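You operate a simulated robot arm through the tools that you are given. There is no shell and no other tool. Be economical: measure what you need, move in short steps, check, and stop when the job is done.

You are at the controls of a simulated robot arm. One attempt, no reset.

JOB
Set a snap in the green swatch and slide the bolster out.
Fine: feed one snap first; one stroke of the lever; fingers clear of the punch.

The check looks at the end state, three seconds after you hand in, the way a careful person would. Anything else that was tipped, shoved, dropped, spilled or broken makes it a failure.

ROBOT AND FRAMES
A 6-joint arm with a two-finger parallel gripper, fixed in place. Base frame: the origin is at the foot of the arm, x ahead of it, y to its left, z up; the work surface is at about z = 0. Readings come in cm, degrees, newtons and seconds.
With the tool pointing down near the work surface it reaches from about 14 to 58 cm from the base axis. Its first joint turns from -66.0 to 66.0 degrees. Payload 2.1 kg.
Tool frame: the origin (TCP) lies between the finger pads and is the grasp point; the fingertips stand 3 cm ahead of it; z points along the fingers, y is the line along which they close. Largest opening 9.4 cm; finger width 2.8, thickness 1; the body of the gripper, 5 by 9.6 cm, starts 5.5 cm behind the TCP.
Orientation is that of the tool frame in the base frame, as a unit quaternion [w, x, y, z]. With the fingers straight down and closing along the base's y, the tool's x points along the base's -x, its y along +y and its z along -z.

CONTROLS
- The arm moves only by the tool servo_tool. Its argument "commands" is a list of rows, each an object of numbers (a shift or turn left out is 0, a gripper value left out holds the last): "grip": the opening, from 0 (shut) to 1 (fully open); "x", "y", "z": the shift along the base's x, y, z in units of 100 mm (1.0 is 100 mm); "ax", "ay", "az": the turn, a rotation vector about the base's x, y, z in units of 120 degrees (1.0 is 120 degrees). In form: [{"grip": .., "x": .., "y": .., "z": .., "ax": .., "ay": .., "az": ..}, ...]. A call has 1 to 10 rows; each row is the pose to reach, as a shift and turn from the pose commanded when the call began. A call with a number of a shift or a turn outside -1 to 1 is refused whole. A row lasts 0.2 s, in which the tool goes at most 5 cm and 8.6 degrees; a call with a longer step from one row to the next is refused whole, and so is a gripper value outside its range. A pose out of reach is approached as far as the arm can. The call stops where the force on the tool passes 90 N (or 10 N more than at its start, if that is more) or the arm is blocked; 0.2 s more then pass. Each finger travels about 7.2 cm/s and halts on what it meets, pressing with about 39 N; the grip force reading is that of the motor and also rises with nothing between the fingers. The clock runs only during rows and for 0.2 s after the last one: add rows that repeat a pose to give the fingers time. The reply holds the time, the measured pose of the TCP, the force on the tool along the base axes, the opening and the grip force, in the units named above and with some noise, with the torque about the TCP (base axes, N m) and any sound that the robot's microphone picked up.
- Cameras (640 x 400 px; columns grow to the right, rows downward): "scene" is fixed at [4.76, -35.99, 49.57]; the picture's right is [0.85, -0.52, 0.00], its down [-0.24, -0.39, -0.89] and it looks along [0.47, 0.76, -0.45] (base axes); focal length 239 px, centre (320, 200). "wrist" rides on the gripper at [7.6, 1.4, -10.2] in the tool frame; the picture's right is [-0.18, 0.98, 0.00], its down [-0.75, -0.14, -0.64] and it looks along [-0.63, -0.12, 0.77] (tool axes); focal length 243 px, centre (320, 200). There is no depth. A picture from a camera that has moved, and an enlarged one, comes with that camera's place and axes in the base frame and with its lens.
- capture(camera): a new picture of that camera. The clock stands still meanwhile.
- zoom(camera, box): a new picture of the part [left, top, right, bottom] of that camera's present view, enlarged. The clock stands still meanwhile.
- sign_off(): hands the job in; it is judged then, once.

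Go step by step. Nothing tells you positions but the pictures and the camera data: compare them with the known pose of the tool, close in by small moves and look again before you grip or let go. The budget is 120 turns and 76 pictures, counting those below and the enlarged ones. Unless the task says otherwise, let go and move clear before handing in, and close with one line.

The tools are called after "Call:" by a JSON object that holds its "name" and its "arguments". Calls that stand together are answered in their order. servo_tool: Moves the arm, as the interface text tells. Its arguments: {"type":"object","properties":{"commands":{"type":"array","items":{"type":"object","properties":{"grip":{"type":"number"},"x":{"type":"number"},"y":{"type":"number"},"z":{"type":"number"},"ax":{"type":"number"},"ay":{"type":"number"},"az":{"type":"number"}}}}},"required":["commands"]} The other tools are called the same way: capture (camera) takes a picture; zoom (camera, box) takes an enlarged picture of a part of a camera's view; sign_off () hands the job in.

At the start:

```text
t: 0.0
tool_pos: [26.77, 9.66, 45.27]
ee_rot: [0.0, -0.001, 1.0, 0.0]
force: [0.1, 0.5, 1.2]
wrist_torque: [-0.04, -0.01, 0.02]
opening: 9.39
grip_force: 0.0
```

scene: 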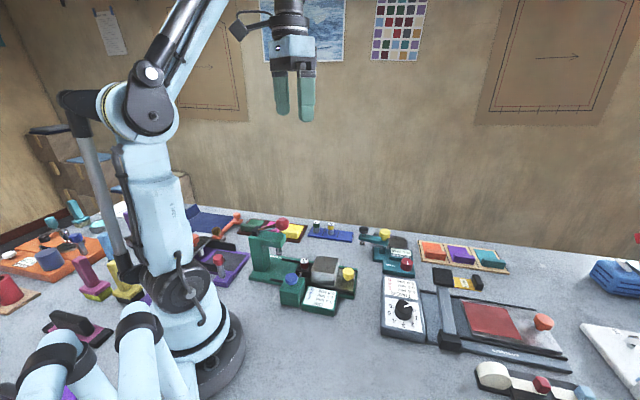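
wrist: 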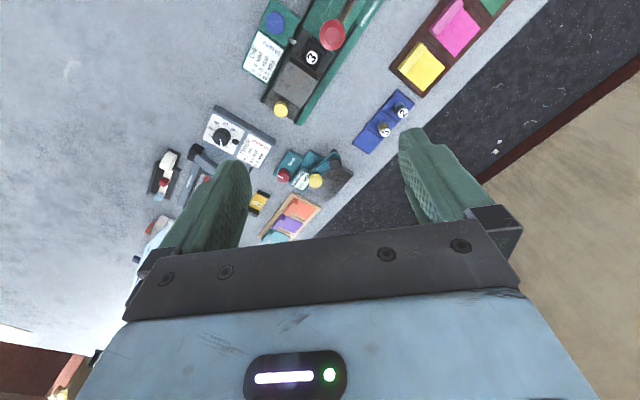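

The bench is crowded: a green press with a red lever sits left of centre, with a card beside it and other stations around. I'll zoom in on the press and the swatches.

Call:
{"name": "zoom", "arguments": {"camera": "scene", "box": [230, 200, 430, 325]}}

Call:
{"name": "zoom", "arguments": {"camera": "wrist", "box": [200, 0, 520, 200]}}

Call:
{"name": "zoom", "arguments": {"camera": "scene", "box": [360, 220, 600, 370]}}

```text
3.20 times, centred on (330, 262) of scene
camera zoom: at [4.76, -35.99, 49.57], right [0.85, -0.52, 0.0], down [-0.24, -0.39, -0.89], along [0.47, 0.76, -0.45], focal length 765 px, centre (288, 0)
```

zoom: 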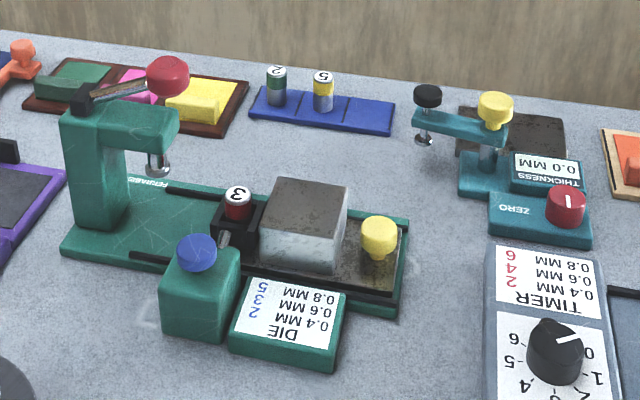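

```text
2.00 times, centred on (360, 100) of wrist
camera zoom: at [19.21, 11.26, 55.61], right [0.18, 0.98, 0.0], down [0.75, -0.14, 0.64], along [0.63, -0.12, -0.77], focal length 485 px, centre (240, 400)
```

zoom: 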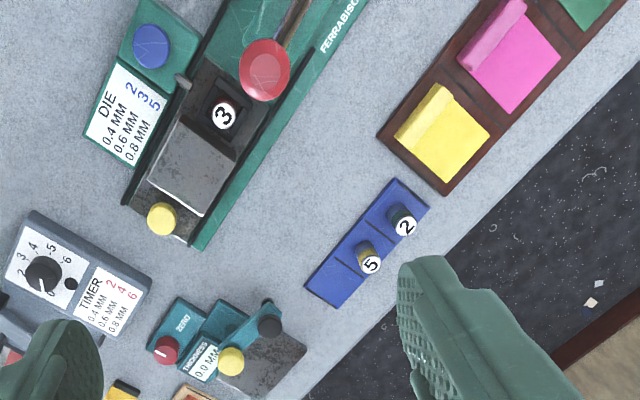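

```text
2.67 times, centred on (480, 295) of scene
camera zoom: at [4.76, -35.99, 49.57], right [0.85, -0.52, 0.0], down [-0.24, -0.39, -0.89], along [0.47, 0.76, -0.45], focal length 638 px, centre (-107, -53)
```

zoom: 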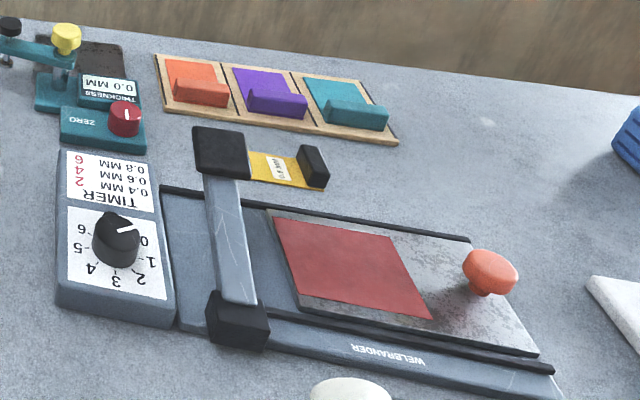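

The green press has die "3" fitted in its slide, and the card maps swatch thickness to die: 0.4→2, 0.6→3, 0.8→5. The swatch will probably need gauging first, so I'll tilt the wrist camera for a plan view.

Call:
{"name": "servo_tool", "arguments": {"commands": [{"x": 0.02, "z": -0.3, "ay": 0.06}, {"x": 0.3, "z": -0.7, "ay": 0.12}, {"x": 0.5, "z": -1.0, "ay": 0.18}, {"x": 0.5, "z": -1.0, "ay": 0.25}, {"x": 0.5, "z": -1.0, "ay": 0.25}]}}

Call:
{"name": "capture", "arguments": {"camera": "wrist"}}

```text
t: 1.2
tool_pos: [31.8, 10.02, 35.26]
ee_rot: [-0.225, 0.0, 0.974, 0.002]
force: [0.5, -0.1, -0.1]
wrist_torque: [-0.01, 0.01, -0.01]
opening: 9.39
grip_force: 0.1
out of reach, approached as far as the arm can: row 4, 5
```

```text
70 pictures are left
camera wrist: at [29.46, 11.45, 47.89], right [0.17, 0.98, -0.08], down [0.96, -0.14, 0.24], along [0.23, -0.11, -0.97], focal length 243 px, centre (320, 200)
```

wrist: 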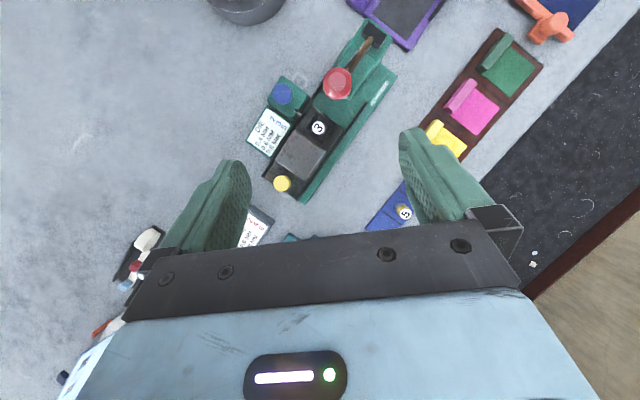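

Call:
{"name": "zoom", "arguments": {"camera": "wrist", "box": [230, 0, 420, 210]}}

Call:
{"name": "zoom", "arguments": {"camera": "wrist", "box": [400, 10, 560, 170]}}

Call:
{"name": "zoom", "arguments": {"camera": "scene", "box": [350, 220, 430, 280]}}

Call:
{"name": "zoom", "arguments": {"camera": "scene", "box": [240, 210, 370, 320]}}

```text
1.90 times, centred on (325, 105) of wrist
camera zoom: at [29.46, 11.45, 47.89], right [0.17, 0.98, -0.08], down [0.96, -0.14, 0.24], along [0.23, -0.11, -0.97], focal length 462 px, centre (310, 381)
```

zoom: 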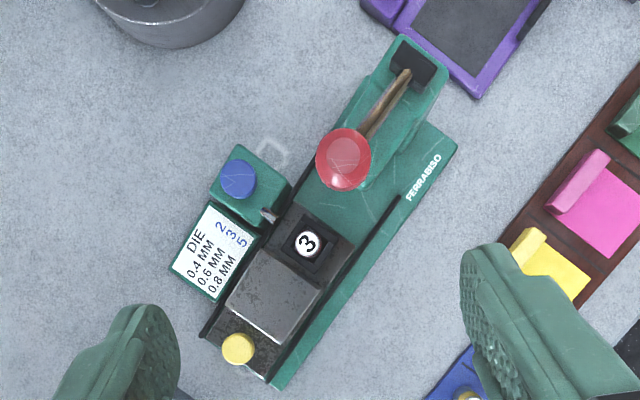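

```text
2.50 times, centred on (480, 90) of wrist
camera zoom: at [29.46, 11.45, 47.89], right [0.17, 0.98, -0.08], down [0.96, -0.14, 0.24], along [0.23, -0.11, -0.97], focal length 606 px, centre (-80, 475)
```

zoom: 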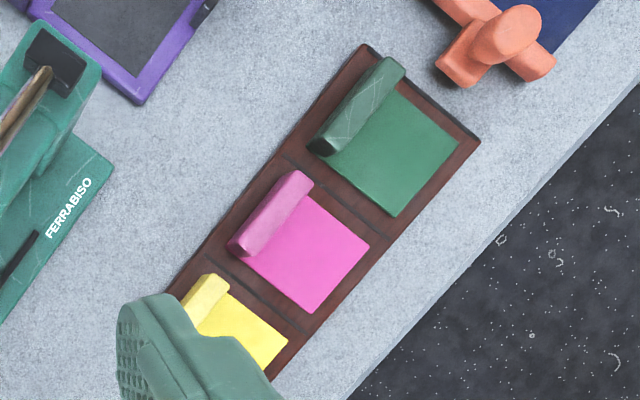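

```text
6.67 times, centred on (390, 250) of scene
camera zoom: at [4.76, -35.99, 49.57], right [0.85, -0.52, 0.0], down [-0.24, -0.39, -0.89], along [0.47, 0.76, -0.45], focal length 1594 px, centre (-147, -133)
```

zoom: 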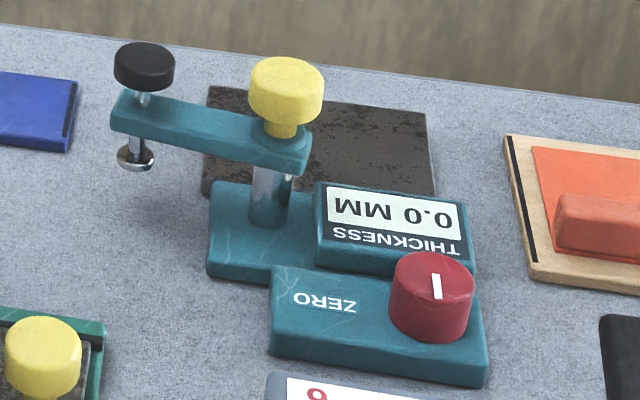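

```text
3.64 times, centred on (305, 265) of scene
camera zoom: at [4.76, -35.99, 49.57], right [0.85, -0.52, 0.0], down [-0.24, -0.39, -0.89], along [0.47, 0.76, -0.45], focal length 870 px, centre (374, -36)
```

zoom: 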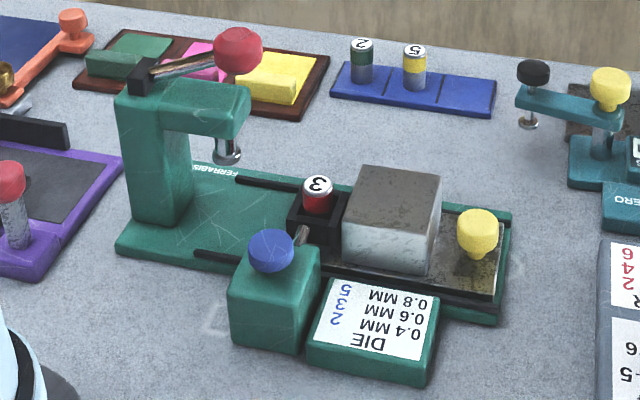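

The gauge is a swinging arm with a yellow knob on its post and a black plunger button. Next I'll look at it up close from above.

Call:
{"name": "servo_tool", "arguments": {"commands": [{"x": 0.3, "y": -0.1, "z": -0.3, "ay": -0.06}, {"x": 0.6, "y": -0.3, "z": -0.6, "ay": -0.12}, {"x": 0.9, "y": -0.45, "z": -0.9, "ay": -0.18}, {"x": 1.0, "y": -0.5, "z": -1.0, "ay": -0.24}, {"x": 1.0, "y": -0.5, "z": -1.0, "ay": -0.24}]}}

Call:
{"name": "capture", "arguments": {"camera": "wrist"}}

```text
t: 2.4
tool_pos: [41.82, 4.76, 25.05]
ee_rot: [0.025, 0.0, 1.0, 0.003]
force: [0.0, -0.3, 0.2]
wrist_torque: [-0.05, 0.01, -0.02]
opening: 9.39
grip_force: 0.0
```

```text
65 pictures are left
camera wrist: at [33.7, 6.27, 34.97], right [0.18, 0.98, 0.01], down [0.72, -0.14, 0.68], along [0.67, -0.12, -0.73], focal length 243 px, centre (320, 200)
```

wrist: 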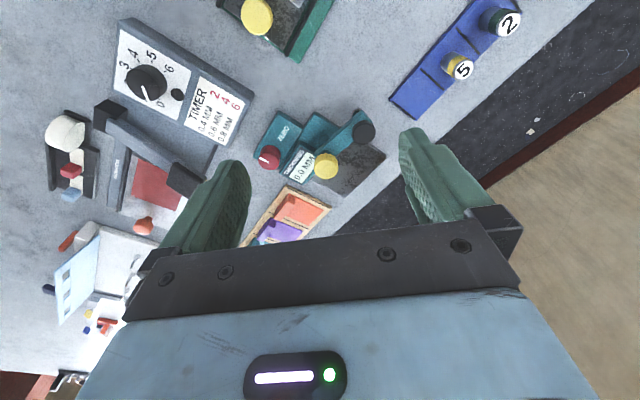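

Call:
{"name": "zoom", "arguments": {"camera": "wrist", "box": [240, 90, 400, 200]}}

```text
3.64 times, centred on (320, 145) of wrist
camera zoom: at [33.7, 6.27, 34.97], right [0.18, 0.98, 0.01], down [0.72, -0.14, 0.68], along [0.67, -0.12, -0.73], focal length 882 px, centre (320, 400)
```

zoom: 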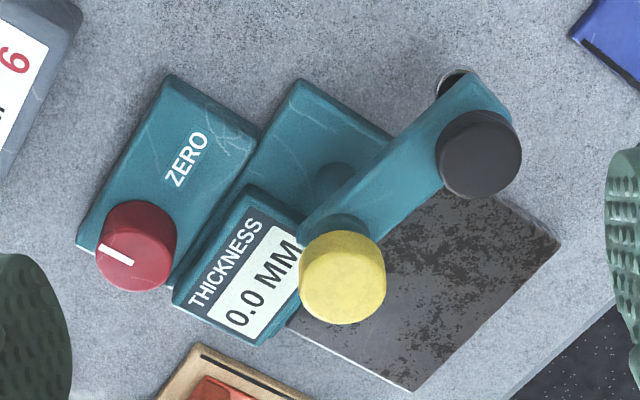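

Combining both views puts the yellow knob at about (51.8, 3.9, 8.9), the black plunger at (48.3, 9.1), and the anvil centre near (58, 6.7). I'll go to the yellow knob and swing the arm over the bare anvil first, to check that it reads zero.

Call:
{"name": "servo_tool", "arguments": {"commands": [{"x": 0.4, "y": -0.04, "z": -0.2, "ay": 0.024}, {"x": 0.8, "y": -0.08, "z": -0.45, "ay": 0.024}, {"x": 1.0, "y": -0.09, "z": -0.8, "ay": 0.024}, {"x": 1.0, "y": -0.09, "z": -1.0, "ay": 0.024}, {"x": 1.0, "y": -0.09, "z": -1.0, "ay": 0.024}]}}

Call:
{"name": "capture", "arguments": {"camera": "wrist"}}

Call:
{"name": "zoom", "arguments": {"camera": "scene", "box": [330, 170, 450, 280]}}

```text
t: 3.6
tool_pos: [51.74, 3.92, 15.16]
ee_rot: [-0.001, -0.001, 1.0, 0.002]
force: [1.4, 0.3, 0.0]
wrist_torque: [0.03, 0.03, 0.01]
opening: 9.39
grip_force: 0.1
```

```text
63 pictures are left
camera wrist: at [44.18, 5.35, 25.47], right [0.18, 0.98, 0.0], down [0.75, -0.14, 0.64], along [0.63, -0.12, -0.77], focal length 243 px, centre (320, 200)
```

wrist: 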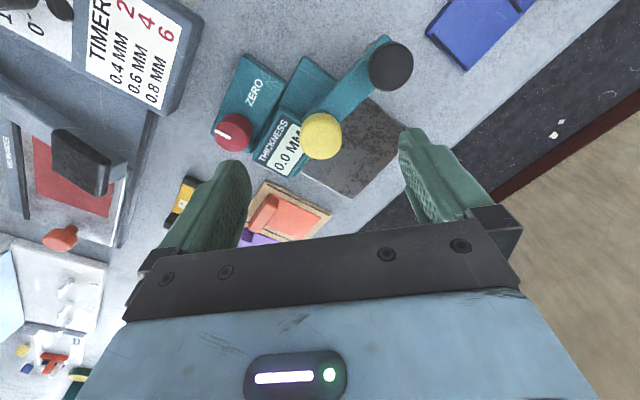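

```text
3.64 times, centred on (390, 225) of scene
camera zoom: at [4.76, -35.99, 49.57], right [0.85, -0.52, 0.0], down [-0.24, -0.39, -0.89], along [0.47, 0.76, -0.45], focal length 870 px, centre (66, 109)
```

zoom: 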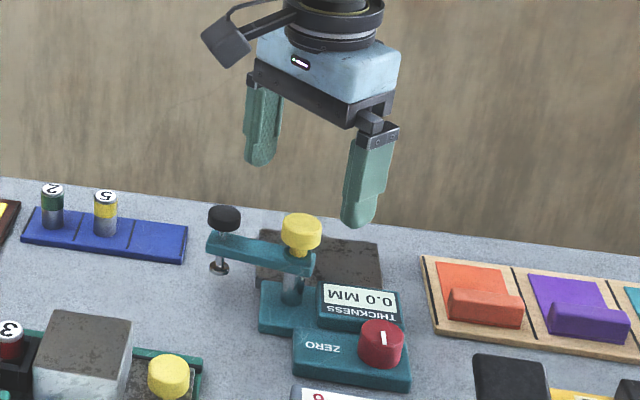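

The knob computes to (51.85, 3.95), directly under the TCP. I'll come down to knob height and close.

Call:
{"name": "servo_tool", "arguments": {"commands": [{"x": 0.01, "z": -0.25}, {"x": 0.01, "z": -0.48}, {"x": 0.01, "z": -0.48, "grip": 0.2}, {"x": 0.01, "z": -0.48, "grip": 0.2}, {"x": 0.01, "z": -0.48, "grip": 0.2}, {"x": 0.01, "z": -0.48, "grip": 0.2}]}}

Call:
{"name": "zoom", "arguments": {"camera": "scene", "box": [330, 170, 450, 280]}}

```text
t: 5.0
tool_pos: [51.96, 3.9, 10.34]
ee_rot: [-0.001, 0.0, 1.0, 0.002]
force: [-0.8, 0.2, -5.5]
wrist_torque: [0.07, 0.0, -0.02]
opening: 3.11
grip_force: 45.1
```

```text
3.64 times, centred on (390, 225) of scene
camera zoom: at [4.76, -35.99, 49.57], right [0.85, -0.52, 0.0], down [-0.24, -0.39, -0.89], along [0.47, 0.76, -0.45], focal length 870 px, centre (66, 109)
```

zoom: 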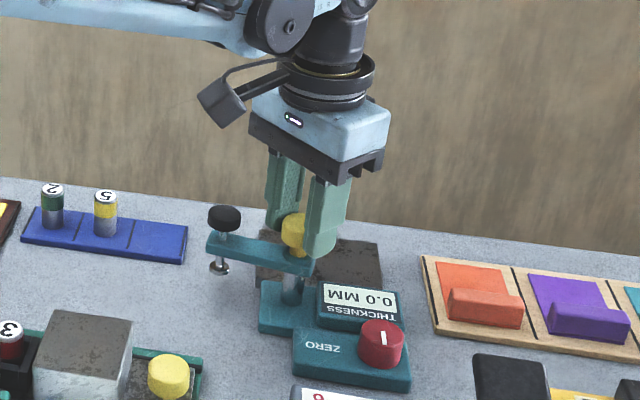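

The knob is gripped at 3.1 cm. I'll twist it clockwise a little to see whether the arm follows.

Call:
{"name": "servo_tool", "arguments": {"commands": [{"az": -0.06}, {"az": -0.12}, {"az": -0.18}, {"az": -0.18}]}}

Call:
{"name": "zoom", "arguments": {"camera": "scene", "box": [330, 170, 450, 280]}}

```text
t: 6.0
tool_pos: [51.99, 4.01, 10.33]
ee_rot: [-0.002, 0.188, 0.982, 0.003]
force: [-1.0, 8.7, -24.2]
wrist_torque: [-0.04, -0.56, -0.02]
opening: 3.11
grip_force: 45.1
```

```text
3.64 times, centred on (390, 225) of scene
camera zoom: at [4.77, -35.99, 49.57], right [0.85, -0.52, 0.0], down [-0.24, -0.39, -0.89], along [0.47, 0.76, -0.45], focal length 870 px, centre (66, 109)
```

zoom: 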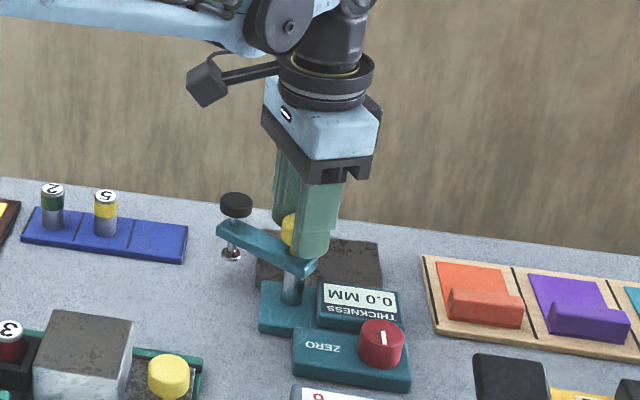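

The arm follows the twist, but there's a 24 N downward pull on the tool. I'll ease down slightly to relieve it and see what the force does.

Call:
{"name": "servo_tool", "arguments": {"commands": [{"z": -0.02}, {"z": -0.02}]}}

```text
t: 6.6
tool_pos: [51.95, 3.99, 10.51]
ee_rot: [0.0, 0.188, 0.982, 0.004]
force: [5.1, 11.6, 27.3]
wrist_torque: [0.7, 0.48, 0.02]
opening: 3.08
grip_force: 45.2
```

Call:
{"name": "servo_tool", "arguments": {"commands": [{"z": 0.02}, {"z": 0.02}]}}

Call:
{"name": "capture", "arguments": {"camera": "wrist"}}

```text
t: 7.2
tool_pos: [52.06, 3.95, 10.48]
ee_rot: [0.0, 0.186, 0.983, 0.002]
force: [-2.0, 15.4, -13.0]
wrist_torque: [0.0, -0.87, 0.04]
opening: 3.12
grip_force: 45.3
```

```text
59 pictures are left
camera wrist: at [45.37, 8.11, 20.75], right [0.53, 0.85, 0.0], down [0.65, -0.41, 0.64], along [0.54, -0.34, -0.77], focal length 243 px, centre (320, 200)
```

wrist: 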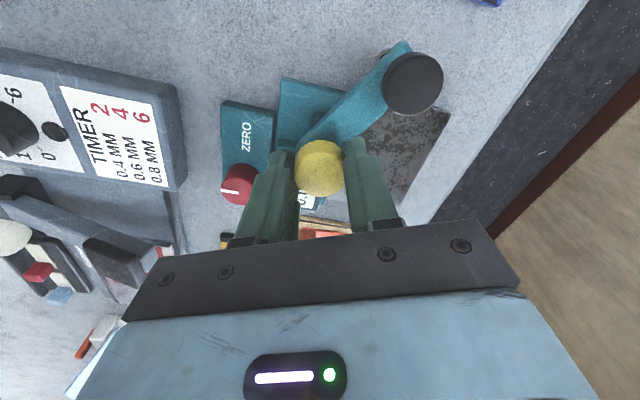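

The arm swings with the knob, and the forces are small and compliant. I'll continue clockwise.

Call:
{"name": "servo_tool", "arguments": {"commands": [{"y": 0.005, "az": -0.06}, {"y": 0.005, "az": -0.12}, {"y": 0.005, "az": -0.18}, {"y": 0.005, "az": -0.24}, {"y": 0.005, "az": -0.3}, {"y": 0.005, "az": -0.3}]}}

Call:
{"name": "zoom", "arguments": {"camera": "scene", "box": [330, 170, 450, 280]}}

```text
t: 8.6
tool_pos: [51.99, 4.02, 10.51]
ee_rot: [0.001, 0.483, 0.876, 0.004]
force: [16.0, 19.0, -32.7]
wrist_torque: [0.55, -0.26, 0.06]
opening: 3.16
grip_force: 45.2
```

```text
3.64 times, centred on (390, 225) of scene
camera zoom: at [4.78, -35.99, 49.57], right [0.85, -0.52, 0.0], down [-0.24, -0.39, -0.89], along [0.47, 0.76, -0.45], focal length 870 px, centre (66, 109)
```

zoom: 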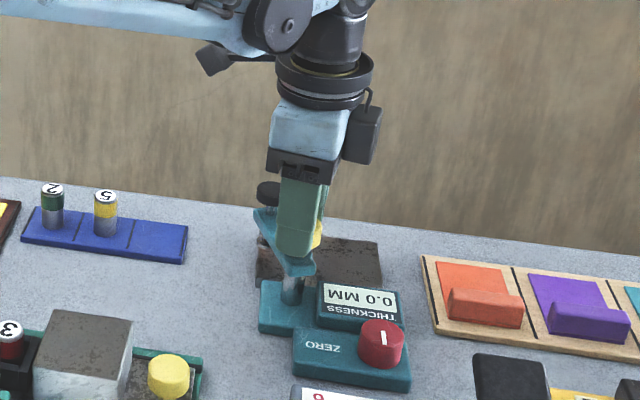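

Call:
{"name": "servo_tool", "arguments": {"commands": [{"y": 0.005, "x": 0.01, "z": -0.01, "az": -0.06}, {"y": 0.005, "x": 0.01, "z": -0.01, "az": -0.12}, {"y": 0.005, "x": 0.01, "z": -0.01, "az": -0.18}, {"y": 0.005, "x": 0.01, "z": -0.01, "az": -0.24}, {"y": 0.005, "x": 0.01, "z": -0.01, "az": -0.29}, {"y": 0.005, "x": 0.01, "z": -0.01, "az": -0.29}]}}

Call:
{"name": "zoom", "arguments": {"camera": "scene", "box": [330, 170, 450, 280]}}

```text
t: 10.0
tool_pos: [52.14, 3.72, 10.41]
ee_rot: [0.003, 0.724, 0.69, 0.002]
force: [13.1, -4.6, 7.0]
wrist_torque: [0.71, -0.41, 0.36]
opening: 3.1
grip_force: 44.9
```

```text
3.64 times, centred on (390, 225) of scene
camera zoom: at [4.75, -35.99, 49.57], right [0.85, -0.52, 0.0], down [-0.24, -0.39, -0.89], along [0.47, 0.76, -0.45], focal length 870 px, centre (66, 109)
```

zoom: 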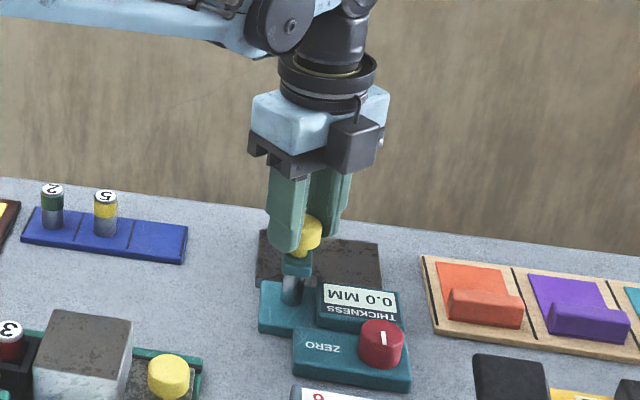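

Call:
{"name": "capture", "arguments": {"camera": "wrist"}}

```text
56 pictures are left
camera wrist: at [53.8, 11.39, 20.78], right [0.97, -0.23, 0.01], down [-0.18, -0.75, 0.64], along [-0.14, -0.63, -0.77], focal length 243 px, centre (320, 200)
```

wrist: 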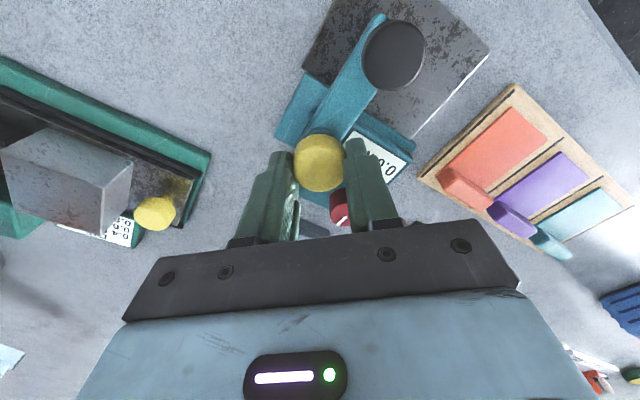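

Call:
{"name": "servo_tool", "arguments": {"commands": [{"az": -0.05}, {"az": -0.1}, {"az": -0.1}]}}

Call:
{"name": "capture", "arguments": {"camera": "wrist"}}

```text
t: 10.8
tool_pos: [52.1, 3.96, 10.42]
ee_rot: [0.001, 0.791, 0.612, 0.003]
force: [16.2, 2.3, 9.2]
wrist_torque: [-0.19, -0.41, 0.24]
opening: 3.12
grip_force: 45.1
```

```text
55 pictures are left
camera wrist: at [55.31, 11.05, 20.75], right [0.91, -0.42, 0.01], down [-0.33, -0.7, 0.64], along [-0.27, -0.58, -0.77], focal length 243 px, centre (320, 200)
```

wrist: 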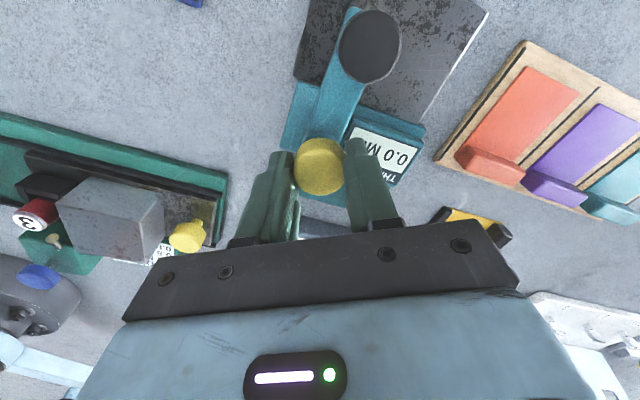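

The plunger stays at (56.6, 8.7), so the arm is on its stop and only my grip slipped. I'll let go, rise and unwind the wrist, then press the black button with shut fingers to see the bare-anvil reading.

Call:
{"name": "servo_tool", "arguments": {"commands": [{"grip": 0.5}, {"grip": 0.5}, {"grip": 0.5, "z": 0.3}, {"grip": 0.5, "z": 0.5, "az": 0.07}, {"grip": 0.5, "z": 0.5, "az": 0.14}, {"grip": 0.3, "z": 0.5, "az": 0.21}, {"grip": 0, "z": 0.5, "az": 0.28}, {"grip": 0, "z": 0.5, "az": 0.35}, {"grip": 0, "z": 0.5, "az": 0.42}, {"grip": 0, "z": 0.5, "az": 0.49}]}}

Call:
{"name": "servo_tool", "arguments": {"commands": [{"grip": 0, "x": 0.2, "y": 0.2, "az": 0.07}, {"grip": 0, "x": 0.46, "y": 0.47, "az": 0.14}, {"grip": 0, "x": 0.46, "y": 0.47, "az": 0.21}, {"grip": 0, "x": 0.46, "y": 0.47, "az": 0.28}, {"grip": 0, "x": 0.46, "y": 0.47, "z": -0.1, "az": 0.35}, {"grip": 0, "x": 0.46, "y": 0.47, "z": -0.2, "az": 0.38}, {"grip": 0, "x": 0.46, "y": 0.47, "z": -0.2, "az": 0.38}]}}

Call:
{"name": "capture", "arguments": {"camera": "wrist"}}

```text
t: 13.0
tool_pos: [52.13, 3.87, 15.54]
ee_rot: [0.0, 0.386, 0.923, 0.003]
force: [-0.7, 0.4, -0.4]
wrist_torque: [0.01, 0.02, -0.01]
opening: 0.0
grip_force: 33.5
```

```text
t: 14.6
tool_pos: [56.56, 8.71, 13.51]
ee_rot: [-0.001, 0.0, 1.0, 0.002]
force: [0.4, 0.2, 0.4]
wrist_torque: [-0.03, -0.02, -0.02]
opening: 0.0
grip_force: 33.4
```

```text
54 pictures are left
camera wrist: at [48.97, 10.07, 23.78], right [0.18, 0.98, 0.0], down [0.76, -0.14, 0.64], along [0.63, -0.11, -0.77], focal length 243 px, centre (320, 200)
```

wrist: 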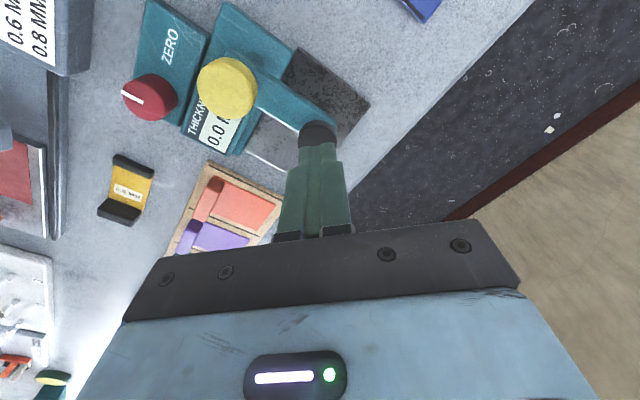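

The button is under the fingertips, with its top near z 8.4. I'll press down gently.

Call:
{"name": "servo_tool", "arguments": {"commands": [{"x": -0.04, "z": -0.1}, {"x": -0.04, "z": -0.2}, {"x": -0.04, "z": -0.23}, {"x": -0.04, "z": -0.26}, {"x": -0.04, "z": -0.29}]}}

Call:
{"name": "zoom", "arguments": {"camera": "scene", "box": [350, 200, 450, 280]}}

```text
t: 15.8
tool_pos: [56.3, 8.59, 10.46]
ee_rot: [-0.001, 0.0, 1.0, 0.003]
force: [0.4, 0.8, 3.8]
wrist_torque: [0.05, -0.08, 0.02]
opening: 0.0
grip_force: 33.0
heard: click
```

```text
5.00 times, centred on (400, 240) of scene
camera zoom: at [4.76, -35.99, 49.57], right [0.85, -0.52, 0.0], down [-0.24, -0.39, -0.89], along [0.47, 0.76, -0.45], focal length 1196 px, centre (-80, 0)
```

zoom: 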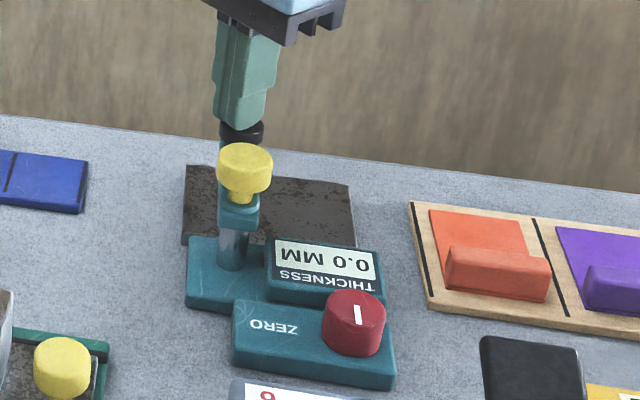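

Call:
{"name": "servo_tool", "arguments": {"commands": [{"z": -0.05}, {"z": -0.1}, {"z": -0.15}, {"z": -0.2}]}}

Call:
{"name": "zoom", "arguments": {"camera": "scene", "box": [350, 200, 450, 280]}}

```text
t: 16.7
tool_pos: [56.27, 8.61, 10.1]
ee_rot: [0.0, 0.0, 1.0, 0.003]
force: [-2.8, -0.4, 187.4]
wrist_torque: [-0.18, -0.83, -0.1]
opening: 0.03
grip_force: 33.2
stopped in row 4: the force on the tool passed its limit at 95 N (the readings are from after the stop); the commanded pose is now the measured one
```

```text
5.00 times, centred on (400, 240) of scene
camera zoom: at [4.7, -36.0, 49.58], right [0.85, -0.52, 0.0], down [-0.24, -0.39, -0.89], along [0.47, 0.76, -0.45], focal length 1196 px, centre (-80, 0)
```

zoom: 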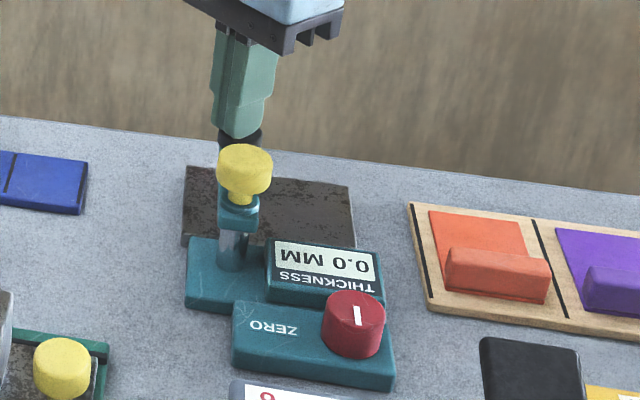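

With a bare anvil the gauge clicks and reads 0.0, so it's zeroed. Now I'll back off and swing the arm away again, so that I can lay the green swatch on the anvil in its tray orientation with the tab toward the post.

Call:
{"name": "servo_tool", "arguments": {"commands": [{"z": 0.2}, {"z": 0.54, "az": -0.06}, {"x": -0.22, "y": -0.22, "z": 0.54, "az": -0.12, "grip": 0.3}, {"x": -0.43, "y": -0.467, "z": 0.54, "az": -0.18, "grip": 0.6}, {"x": -0.43, "y": -0.467, "z": 0.54, "az": -0.24, "grip": 0.6}, {"x": -0.43, "y": -0.467, "z": 0.54, "az": -0.3, "grip": 0.6}, {"x": -0.43, "y": -0.467, "z": 0.3, "az": -0.36, "grip": 0.6}, {"x": -0.43, "y": -0.467, "z": 0.035, "az": -0.36, "grip": 0.6}, {"x": -0.43, "y": -0.467, "z": 0.035, "az": -0.36, "grip": 0.2}, {"x": -0.43, "y": -0.467, "z": 0.035, "az": -0.36, "grip": 0.2}]}}

```text
t: 18.9
tool_pos: [51.94, 4.0, 9.58]
ee_rot: [0.0, 0.368, 0.93, 0.003]
force: [11.5, 6.0, 0.0]
wrist_torque: [0.18, -0.24, 0.01]
opening: 3.11
grip_force: 45.0
```

Call:
{"name": "servo_tool", "arguments": {"commands": [{"az": 0.07}, {"az": 0.14}, {"az": 0.21}, {"az": 0.28}, {"az": 0.35}, {"az": 0.42}, {"az": 0.49}, {"az": 0.56}, {"az": 0.63}, {"az": 0.68}]}}

Call:
{"name": "servo_tool", "arguments": {"commands": [{"grip": 0.5}, {"grip": 0.5}, {"grip": 0.5, "z": 0.3}, {"grip": 0.5, "z": 0.7, "x": -0.2, "az": -0.06}, {"grip": 0.5, "z": 1.0, "x": -0.4, "az": -0.12}, {"grip": 0.5, "z": 1.0, "x": -0.6, "az": -0.18}, {"grip": 0.5, "z": 1.0, "x": -0.8, "az": -0.24}, {"grip": 0.5, "z": 1.0, "x": -1.0, "az": -0.3}, {"grip": 0.5, "z": 1.0, "x": -1.0, "az": -0.32}]}}

Call:
{"name": "capture", "arguments": {"camera": "wrist"}}

```text
t: 21.1
tool_pos: [51.99, 3.72, 9.65]
ee_rot: [-0.001, -0.329, 0.944, 0.0]
force: [14.9, -5.6, -22.8]
wrist_torque: [0.08, -0.17, -0.23]
opening: 3.14
grip_force: 45.3
```

```text
t: 23.1
tool_pos: [41.79, 3.92, 19.69]
ee_rot: [-0.002, 0.001, 1.0, 0.001]
force: [0.0, 0.2, 0.1]
wrist_torque: [0.0, 0.0, -0.03]
opening: 4.71
grip_force: 0.0
```

```text
51 pictures are left
camera wrist: at [34.27, 5.44, 29.98], right [0.19, 0.98, 0.0], down [0.76, -0.15, 0.64], along [0.63, -0.12, -0.77], focal length 243 px, centre (320, 200)
```

wrist: 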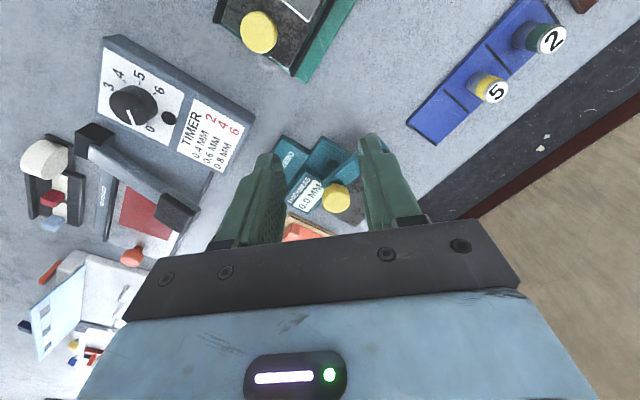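

The arm is swung away. Now I'll go to the green swatch, at altitude, turning the wrist so that the fingers close across its tab.

Call:
{"name": "servo_tool", "arguments": {"commands": [{"z": 0.2, "y": 0.2, "az": -0.06}, {"z": 0.4, "x": -0.2, "y": 0.55, "az": -0.12}, {"z": 0.5, "x": -0.4, "y": 0.9, "az": -0.18}, {"z": 0.5, "x": -0.45, "y": 1.0, "az": -0.24}]}}

Call:
{"name": "servo_tool", "arguments": {"commands": [{"x": -0.2, "y": 0.4, "az": -0.06}, {"x": -0.4, "y": 0.8, "az": -0.1}, {"x": -0.55, "y": 1.0, "az": -0.15}, {"x": -0.55, "y": 1.0, "az": -0.15}]}}

Call:
{"name": "servo_tool", "arguments": {"commands": [{"x": -0.4, "y": 0.3}, {"x": -0.7, "y": 0.6}, {"x": -0.95, "y": 0.9}, {"x": -0.95, "y": 0.98}, {"x": -0.95, "y": 0.98}]}}

Call:
{"name": "capture", "arguments": {"camera": "wrist"}}

Call:
{"name": "zoom", "arguments": {"camera": "scene", "box": [230, 200, 430, 325]}}

```text
t: 24.1
tool_pos: [37.33, 14.01, 24.61]
ee_rot: [-0.001, 0.249, 0.968, 0.002]
force: [-0.1, -0.1, 1.5]
wrist_torque: [0.0, -0.03, -0.01]
opening: 4.69
grip_force: 0.0
```

```text
t: 25.1
tool_pos: [31.95, 24.05, 24.45]
ee_rot: [-0.001, 0.398, 0.917, 0.002]
force: [-0.2, -0.7, 0.2]
wrist_torque: [0.0, 0.01, 0.02]
opening: 4.72
grip_force: 0.0
```

```text
t: 26.3
tool_pos: [22.31, 33.9, 24.54]
ee_rot: [-0.001, 0.396, 0.918, 0.002]
force: [0.2, 0.4, -0.2]
wrist_torque: [-0.02, -0.01, 0.0]
opening: 4.71
grip_force: 0.0
```

```text
50 pictures are left
camera wrist: at [18.24, 40.46, 34.87], right [0.84, 0.54, 0.0], down [0.41, -0.65, 0.64], along [0.35, -0.54, -0.77], focal length 243 px, centre (320, 200)
```

wrist: 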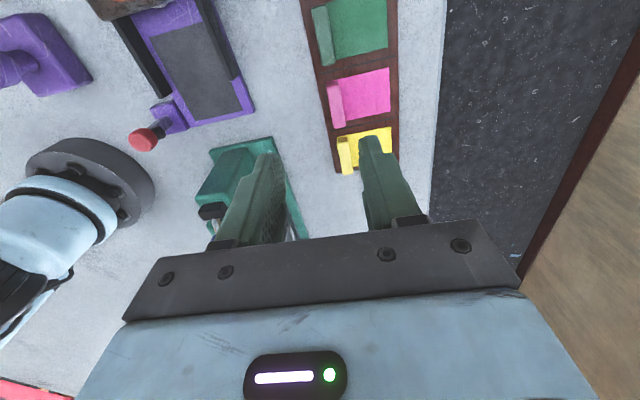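

```text
3.20 times, centred on (330, 262) of scene
camera zoom: at [4.76, -35.99, 49.57], right [0.85, -0.52, 0.0], down [-0.24, -0.39, -0.89], along [0.47, 0.76, -0.45], focal length 765 px, centre (288, 0)
```

zoom: 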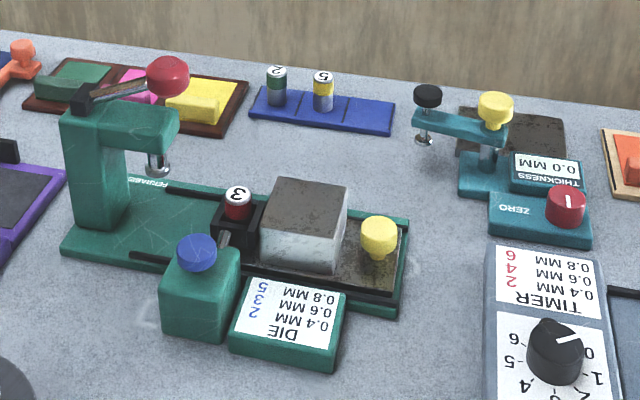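

Call:
{"name": "servo_tool", "arguments": {"commands": [{"x": -0.1, "y": 0.2, "z": -0.3}, {"x": -0.18, "y": 0.4, "z": -0.6}, {"x": -0.18, "y": 0.4, "z": -0.95}, {"x": -0.18, "y": 0.4, "z": -0.95}]}}

Call:
{"name": "capture", "arguments": {"camera": "wrist"}}

Call:
{"name": "zoom", "arguments": {"camera": "scene", "box": [220, 160, 320, 250]}}

```text
t: 27.3
tool_pos: [20.43, 37.93, 15.09]
ee_rot: [-0.001, 0.397, 0.918, 0.002]
force: [-0.3, 0.0, 0.1]
wrist_torque: [0.0, 0.01, 0.01]
opening: 4.7
grip_force: 0.1
```

```text
48 pictures are left
camera wrist: at [16.36, 44.58, 25.45], right [0.84, 0.54, 0.0], down [0.41, -0.65, 0.64], along [0.35, -0.54, -0.77], focal length 243 px, centre (320, 200)
```

wrist: 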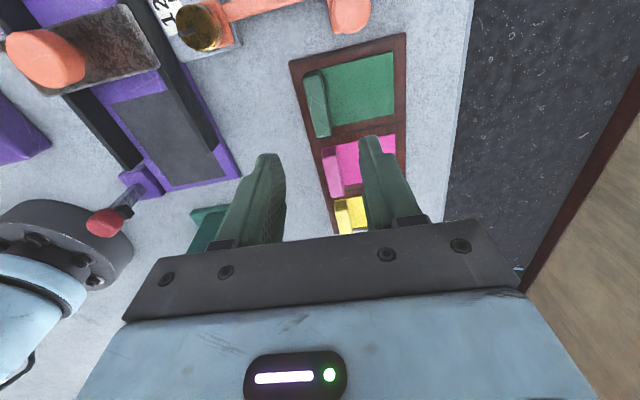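

```text
4.44 times, centred on (270, 205) of scene
camera zoom: at [4.76, -35.99, 49.57], right [0.85, -0.52, 0.0], down [-0.24, -0.39, -0.89], along [0.47, 0.76, -0.45], focal length 1063 px, centre (542, 178)
```

zoom: 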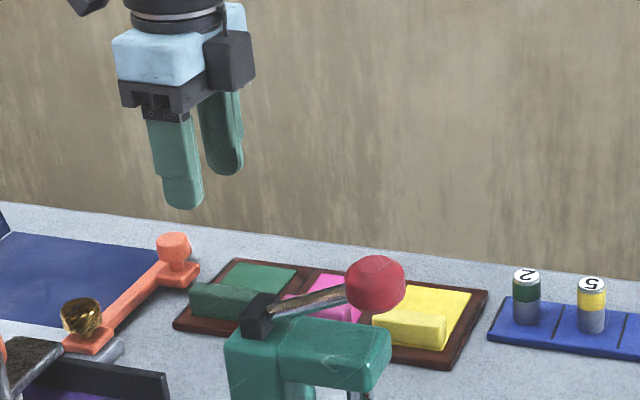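

Call:
{"name": "servo_tool", "arguments": {"commands": [{"x": -0.01, "z": -0.4}, {"x": -0.01, "z": -0.75}, {"x": -0.01, "z": -0.9}, {"x": -0.01, "z": -0.9}]}}

Call:
{"name": "zoom", "arguments": {"camera": "wrist", "box": [200, 60, 440, 260]}}

Call:
{"name": "zoom", "arguments": {"camera": "scene", "box": [220, 190, 320, 250]}}

```text
t: 28.3
tool_pos: [20.62, 37.88, 6.02]
ee_rot: [-0.001, 0.397, 0.918, 0.002]
force: [0.6, 0.3, 0.3]
wrist_torque: [-0.01, 0.0, 0.01]
opening: 4.69
grip_force: 0.1
```

```text
2.00 times, centred on (320, 160) of wrist
camera zoom: at [16.38, 44.44, 16.43], right [0.84, 0.54, 0.0], down [0.41, -0.65, 0.64], along [0.35, -0.54, -0.77], focal length 485 px, centre (320, 280)
```

zoom: 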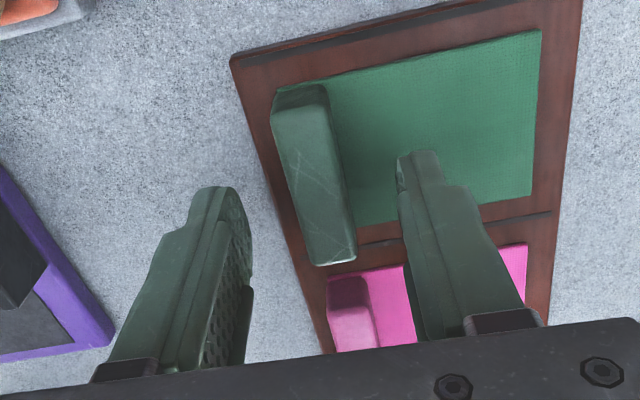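

```text
6.40 times, centred on (270, 220) of scene
camera zoom: at [4.76, -35.99, 49.57], right [0.85, -0.52, 0.0], down [-0.24, -0.39, -0.89], along [0.47, 0.76, -0.45], focal length 1530 px, centre (640, 72)
```

zoom: 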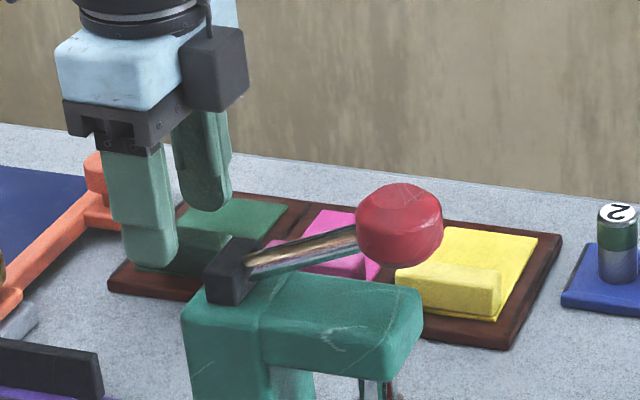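

The fingers straddle the tab. I'll descend and close.

Call:
{"name": "servo_tool", "arguments": {"commands": [{"x": -0.025, "y": 0.022, "z": -0.1}, {"x": -0.025, "y": 0.022, "z": -0.16}, {"x": -0.025, "y": 0.022, "z": -0.16, "grip": 0.05}, {"x": -0.025, "y": 0.022, "z": -0.16, "grip": 0.05}, {"x": -0.025, "y": 0.022, "z": -0.16, "grip": 0.05}]}}

Call:
{"name": "servo_tool", "arguments": {"commands": [{"z": 0.1}, {"z": 0.4}, {"z": 0.8}, {"z": 1.0}, {"z": 1.0}]}}

Call:
{"name": "capture", "arguments": {"camera": "wrist"}}

Call:
{"name": "zoom", "arguments": {"camera": "scene", "box": [220, 160, 320, 250]}}

```text
t: 29.5
tool_pos: [20.27, 38.09, 4.52]
ee_rot: [-0.001, 0.397, 0.918, 0.002]
force: [0.2, -0.4, 0.2]
wrist_torque: [-0.02, 0.02, -0.01]
opening: 1.58
grip_force: 39.4
```

```text
t: 30.7
tool_pos: [20.41, 38.03, 14.49]
ee_rot: [-0.001, 0.397, 0.918, 0.002]
force: [0.1, -0.5, -0.1]
wrist_torque: [-0.01, -0.01, 0.0]
opening: 1.57
grip_force: 39.3
```

```text
44 pictures are left
camera wrist: at [16.25, 44.56, 24.8], right [0.84, 0.54, 0.0], down [0.41, -0.65, 0.64], along [0.35, -0.54, -0.77], focal length 243 px, centre (320, 200)
```

wrist: 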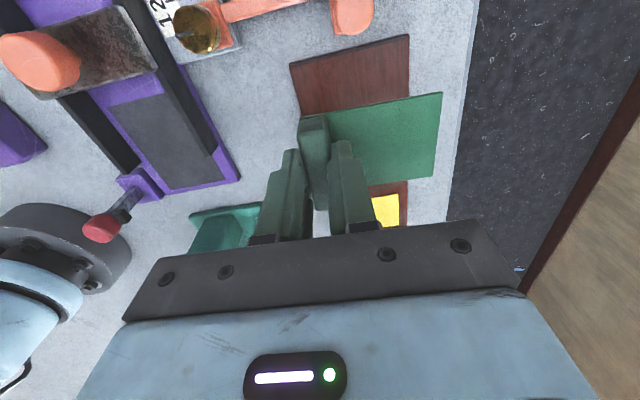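

```text
4.44 times, centred on (270, 205) of scene
camera zoom: at [4.76, -35.99, 49.58], right [0.85, -0.52, 0.0], down [-0.24, -0.39, -0.89], along [0.47, 0.76, -0.45], focal length 1063 px, centre (542, 178)
```

zoom: 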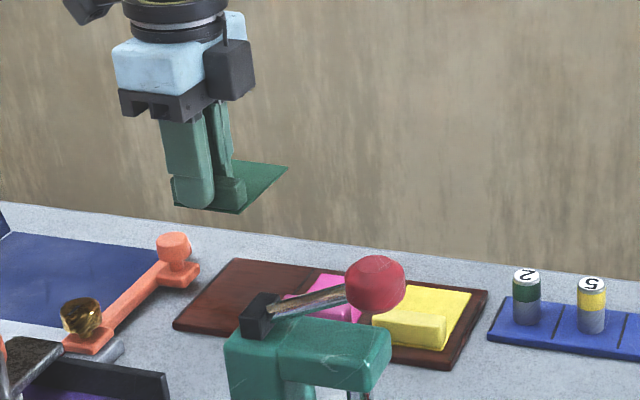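

The swatch is held level. Carrying it to the gauge, hovering over the anvil.

Call:
{"name": "servo_tool", "arguments": {"commands": [{"x": 0.25, "y": -0.25, "z": 0.1}, {"x": 0.55, "y": -0.5, "z": 0.2}, {"x": 0.85, "y": -0.8, "z": 0.2}, {"x": 1.0, "y": -1.0, "z": 0.2}]}}

Call:
{"name": "servo_tool", "arguments": {"commands": [{"x": 0.3, "y": -0.3}, {"x": 0.6, "y": -0.6}, {"x": 0.9, "y": -0.9}, {"x": 1.0, "y": -1.0}]}}

Call:
{"name": "servo_tool", "arguments": {"commands": [{"x": 0.3, "y": -0.3}, {"x": 0.6, "y": -0.6}, {"x": 0.9, "y": -0.9}, {"x": 1.0, "y": -0.98}]}}

Call:
{"name": "servo_tool", "arguments": {"commands": [{"x": 0.25, "y": -0.1}, {"x": 0.44, "y": -0.15}, {"x": 0.44, "y": -0.15, "z": -0.3}, {"x": 0.44, "y": -0.15, "z": -0.55}, {"x": 0.44, "y": -0.15, "z": -0.55}]}}

Call:
{"name": "capture", "arguments": {"camera": "wrist"}}

Call:
{"name": "zoom", "arguments": {"camera": "scene", "box": [340, 180, 460, 280]}}

```text
t: 31.7
tool_pos: [30.11, 28.11, 16.41]
ee_rot: [-0.001, 0.397, 0.918, 0.002]
force: [0.3, -0.8, -0.6]
wrist_torque: [-0.01, 0.01, -0.03]
opening: 1.56
grip_force: 38.3
```

```text
t: 32.7
tool_pos: [40.28, 17.87, 16.38]
ee_rot: [-0.001, 0.397, 0.918, 0.002]
force: [-0.2, 0.3, -0.3]
wrist_torque: [0.01, 0.06, 0.03]
opening: 1.59
grip_force: 38.8
```

```text
t: 33.7
tool_pos: [50.41, 8.16, 16.51]
ee_rot: [-0.001, 0.397, 0.918, 0.002]
force: [0.0, 0.0, -1.2]
wrist_torque: [-0.02, 0.04, 0.03]
opening: 1.61
grip_force: 39.2
```

```text
t: 34.9
tool_pos: [54.47, 6.65, 10.88]
ee_rot: [-0.001, 0.397, 0.918, 0.003]
force: [-0.2, -0.9, -0.8]
wrist_torque: [0.0, -0.04, -0.01]
opening: 1.58
grip_force: 39.7
```

```text
42 pictures are left
camera wrist: at [50.34, 13.16, 21.18], right [0.84, 0.54, 0.0], down [0.41, -0.65, 0.64], along [0.35, -0.54, -0.77], focal length 243 px, centre (320, 200)
```

wrist: 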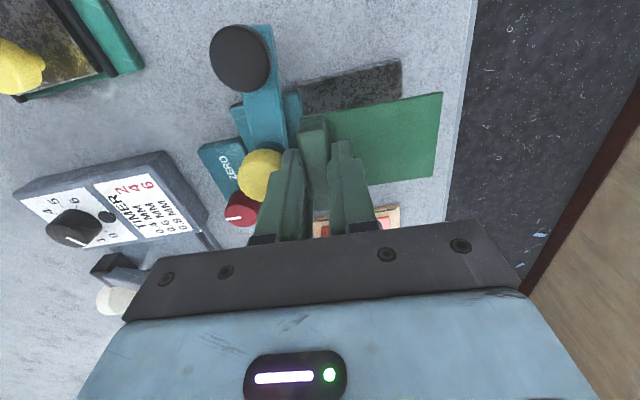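

```text
4.00 times, centred on (400, 230) of scene
camera zoom: at [4.76, -35.99, 49.57], right [0.85, -0.52, 0.0], down [-0.24, -0.39, -0.89], along [0.47, 0.76, -0.45], focal length 956 px, centre (0, 80)
```

zoom: 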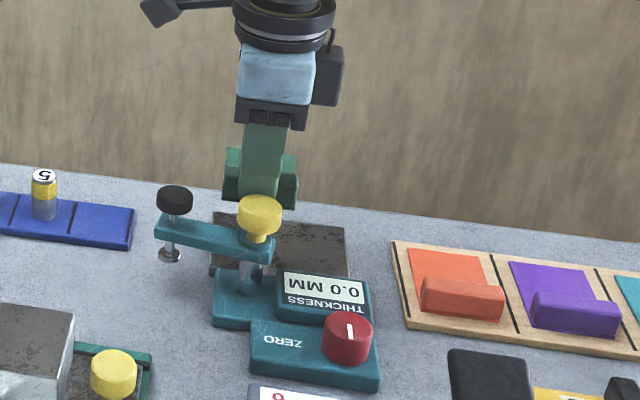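

The anvil corners check out at (51.8, 7.9) and (57.5, 13.4). I'll shift slightly and lower until the swatch touches.

Call:
{"name": "servo_tool", "arguments": {"commands": [{"x": 0.053, "y": -0.015, "z": -0.2}, {"x": 0.053, "y": -0.015, "z": -0.45}, {"x": 0.053, "y": -0.015, "z": -0.53}, {"x": 0.053, "y": -0.015, "z": -0.56}]}}

Call:
{"name": "capture", "arguments": {"camera": "wrist"}}

Call:
{"name": "zoom", "arguments": {"camera": "scene", "box": [340, 190, 440, 270]}}

```text
t: 35.9
tool_pos: [55.2, 6.54, 5.48]
ee_rot: [-0.001, 0.397, 0.918, 0.003]
force: [-0.4, -1.2, -0.3]
wrist_torque: [0.02, 0.0, 0.01]
opening: 1.62
grip_force: 39.1
```

```text
40 pictures are left
camera wrist: at [50.99, 13.14, 15.73], right [0.84, 0.54, 0.0], down [0.41, -0.65, 0.64], along [0.35, -0.54, -0.77], focal length 243 px, centre (320, 200)
```

wrist: 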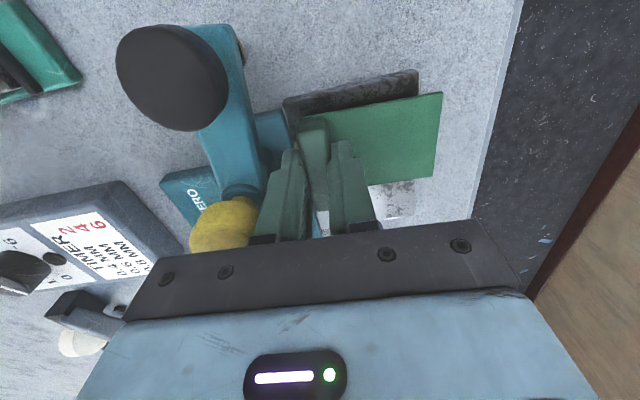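

```text
5.00 times, centred on (390, 230) of scene
camera zoom: at [4.76, -35.99, 49.57], right [0.85, -0.52, 0.0], down [-0.24, -0.39, -0.89], along [0.47, 0.76, -0.45], focal length 1196 px, centre (-30, 50)
```

zoom: 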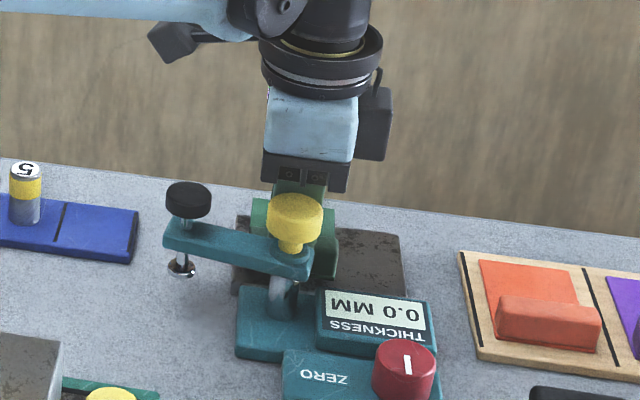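

Call:
{"name": "servo_tool", "arguments": {"commands": [{"z": -0.02}, {"z": -0.04}, {"z": -0.05}, {"z": -0.06}, {"z": -0.06}]}}

```text
t: 37.1
tool_pos: [55.27, 6.55, 4.8]
ee_rot: [-0.001, 0.398, 0.917, 0.002]
force: [-2.9, -1.8, 18.3]
wrist_torque: [-0.07, 0.06, 0.02]
opening: 1.56
grip_force: 38.9
```

Contact at 18 N. I'll ease off, release with a small opening, rise and look.

Call:
{"name": "servo_tool", "arguments": {"commands": [{"z": 0.01}, {"z": 0.01, "grip": 0.225}, {"z": 0.01, "grip": 0.225}, {"z": 0.15, "grip": 0.225}, {"z": 0.4, "grip": 0.225}, {"z": 0.8, "grip": 0.225}, {"z": 0.8, "grip": 0.225}]}}

Call:
{"name": "capture", "arguments": {"camera": "wrist"}}

```text
t: 38.7
tool_pos: [55.14, 6.62, 12.93]
ee_rot: [-0.001, 0.396, 0.918, 0.003]
force: [0.1, -0.3, 0.4]
wrist_torque: [0.0, 0.01, 0.05]
opening: 2.12
grip_force: 0.0
```

```text
38 pictures are left
camera wrist: at [50.96, 13.11, 23.24], right [0.84, 0.54, 0.0], down [0.41, -0.65, 0.64], along [0.35, -0.54, -0.77], focal length 243 px, centre (320, 200)
```

wrist: 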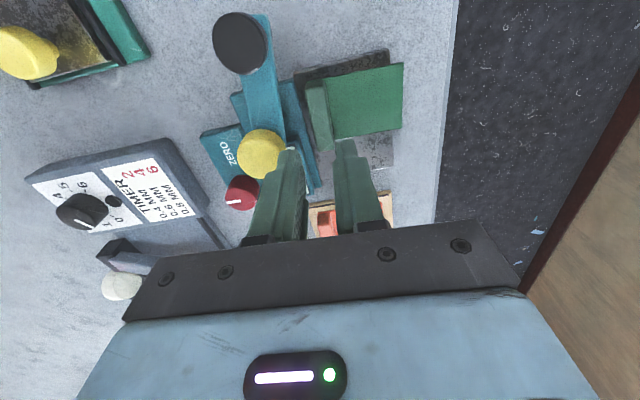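

The swatch lies flat on the anvil. Next I'll regrip the yellow knob and swing the arm over.

Call:
{"name": "servo_tool", "arguments": {"commands": [{"z": 0.2, "az": 0.065, "grip": 0.6}, {"x": -0.31, "y": -0.27, "z": 0.2, "az": 0.13, "grip": 0.6}, {"x": -0.317, "y": -0.269, "z": 0.2, "az": 0.195, "grip": 0.6}, {"x": -0.317, "y": -0.269, "z": 0.1, "az": 0.26, "grip": 0.6}, {"x": -0.317, "y": -0.269, "z": -0.1, "az": 0.325, "grip": 0.6}, {"x": -0.317, "y": -0.269, "z": -0.28, "az": 0.39, "grip": 0.6}, {"x": -0.317, "y": -0.269, "z": -0.28, "az": 0.39, "grip": 0.6}, {"x": -0.317, "y": -0.269, "z": -0.28, "az": 0.39, "grip": 0.2}, {"x": -0.317, "y": -0.269, "z": -0.28, "az": 0.39, "grip": 0.2}]}}

Call:
{"name": "servo_tool", "arguments": {"commands": [{"az": -0.07}, {"az": -0.14}, {"az": -0.21}, {"az": -0.28}, {"az": -0.35}, {"az": -0.42}, {"az": -0.49}, {"az": -0.56}, {"az": -0.63}, {"az": -0.7}]}}

Call:
{"name": "servo_tool", "arguments": {"commands": [{"az": -0.06}, {"az": -0.1}, {"az": -0.1}]}}

Call:
{"name": "capture", "arguments": {"camera": "wrist"}}

```text
t: 40.7
tool_pos: [51.99, 3.86, 10.1]
ee_rot: [-0.001, 0.0, 1.0, 0.003]
force: [-1.1, 6.0, -3.6]
wrist_torque: [0.14, -0.11, 0.05]
opening: 3.12
grip_force: 44.7
```

```text
t: 42.9
tool_pos: [52.14, 3.86, 9.95]
ee_rot: [0.0, 0.67, 0.742, 0.005]
force: [9.7, 18.4, 14.8]
wrist_torque: [0.47, -0.15, 0.23]
opening: 3.13
grip_force: 44.6
```

```text
t: 43.7
tool_pos: [52.14, 3.61, 9.88]
ee_rot: [0.001, 0.745, 0.667, 0.001]
force: [9.2, -2.8, 8.2]
wrist_torque: [0.25, -0.31, 0.38]
opening: 3.12
grip_force: 44.9
```

```text
37 pictures are left
camera wrist: at [54.29, 11.12, 20.31], right [0.96, -0.29, 0.0], down [-0.23, -0.73, 0.64], along [-0.18, -0.61, -0.77], focal length 243 px, centre (320, 200)
```

wrist: 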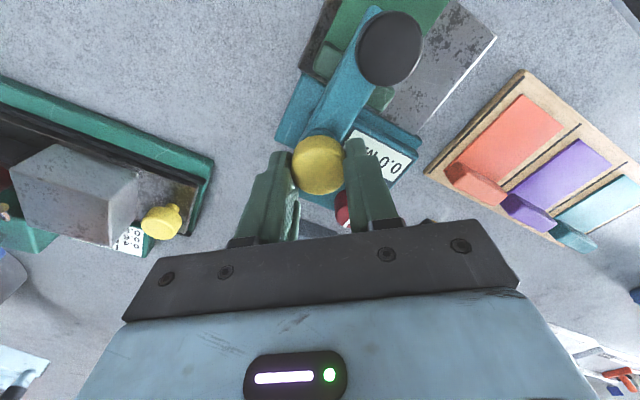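

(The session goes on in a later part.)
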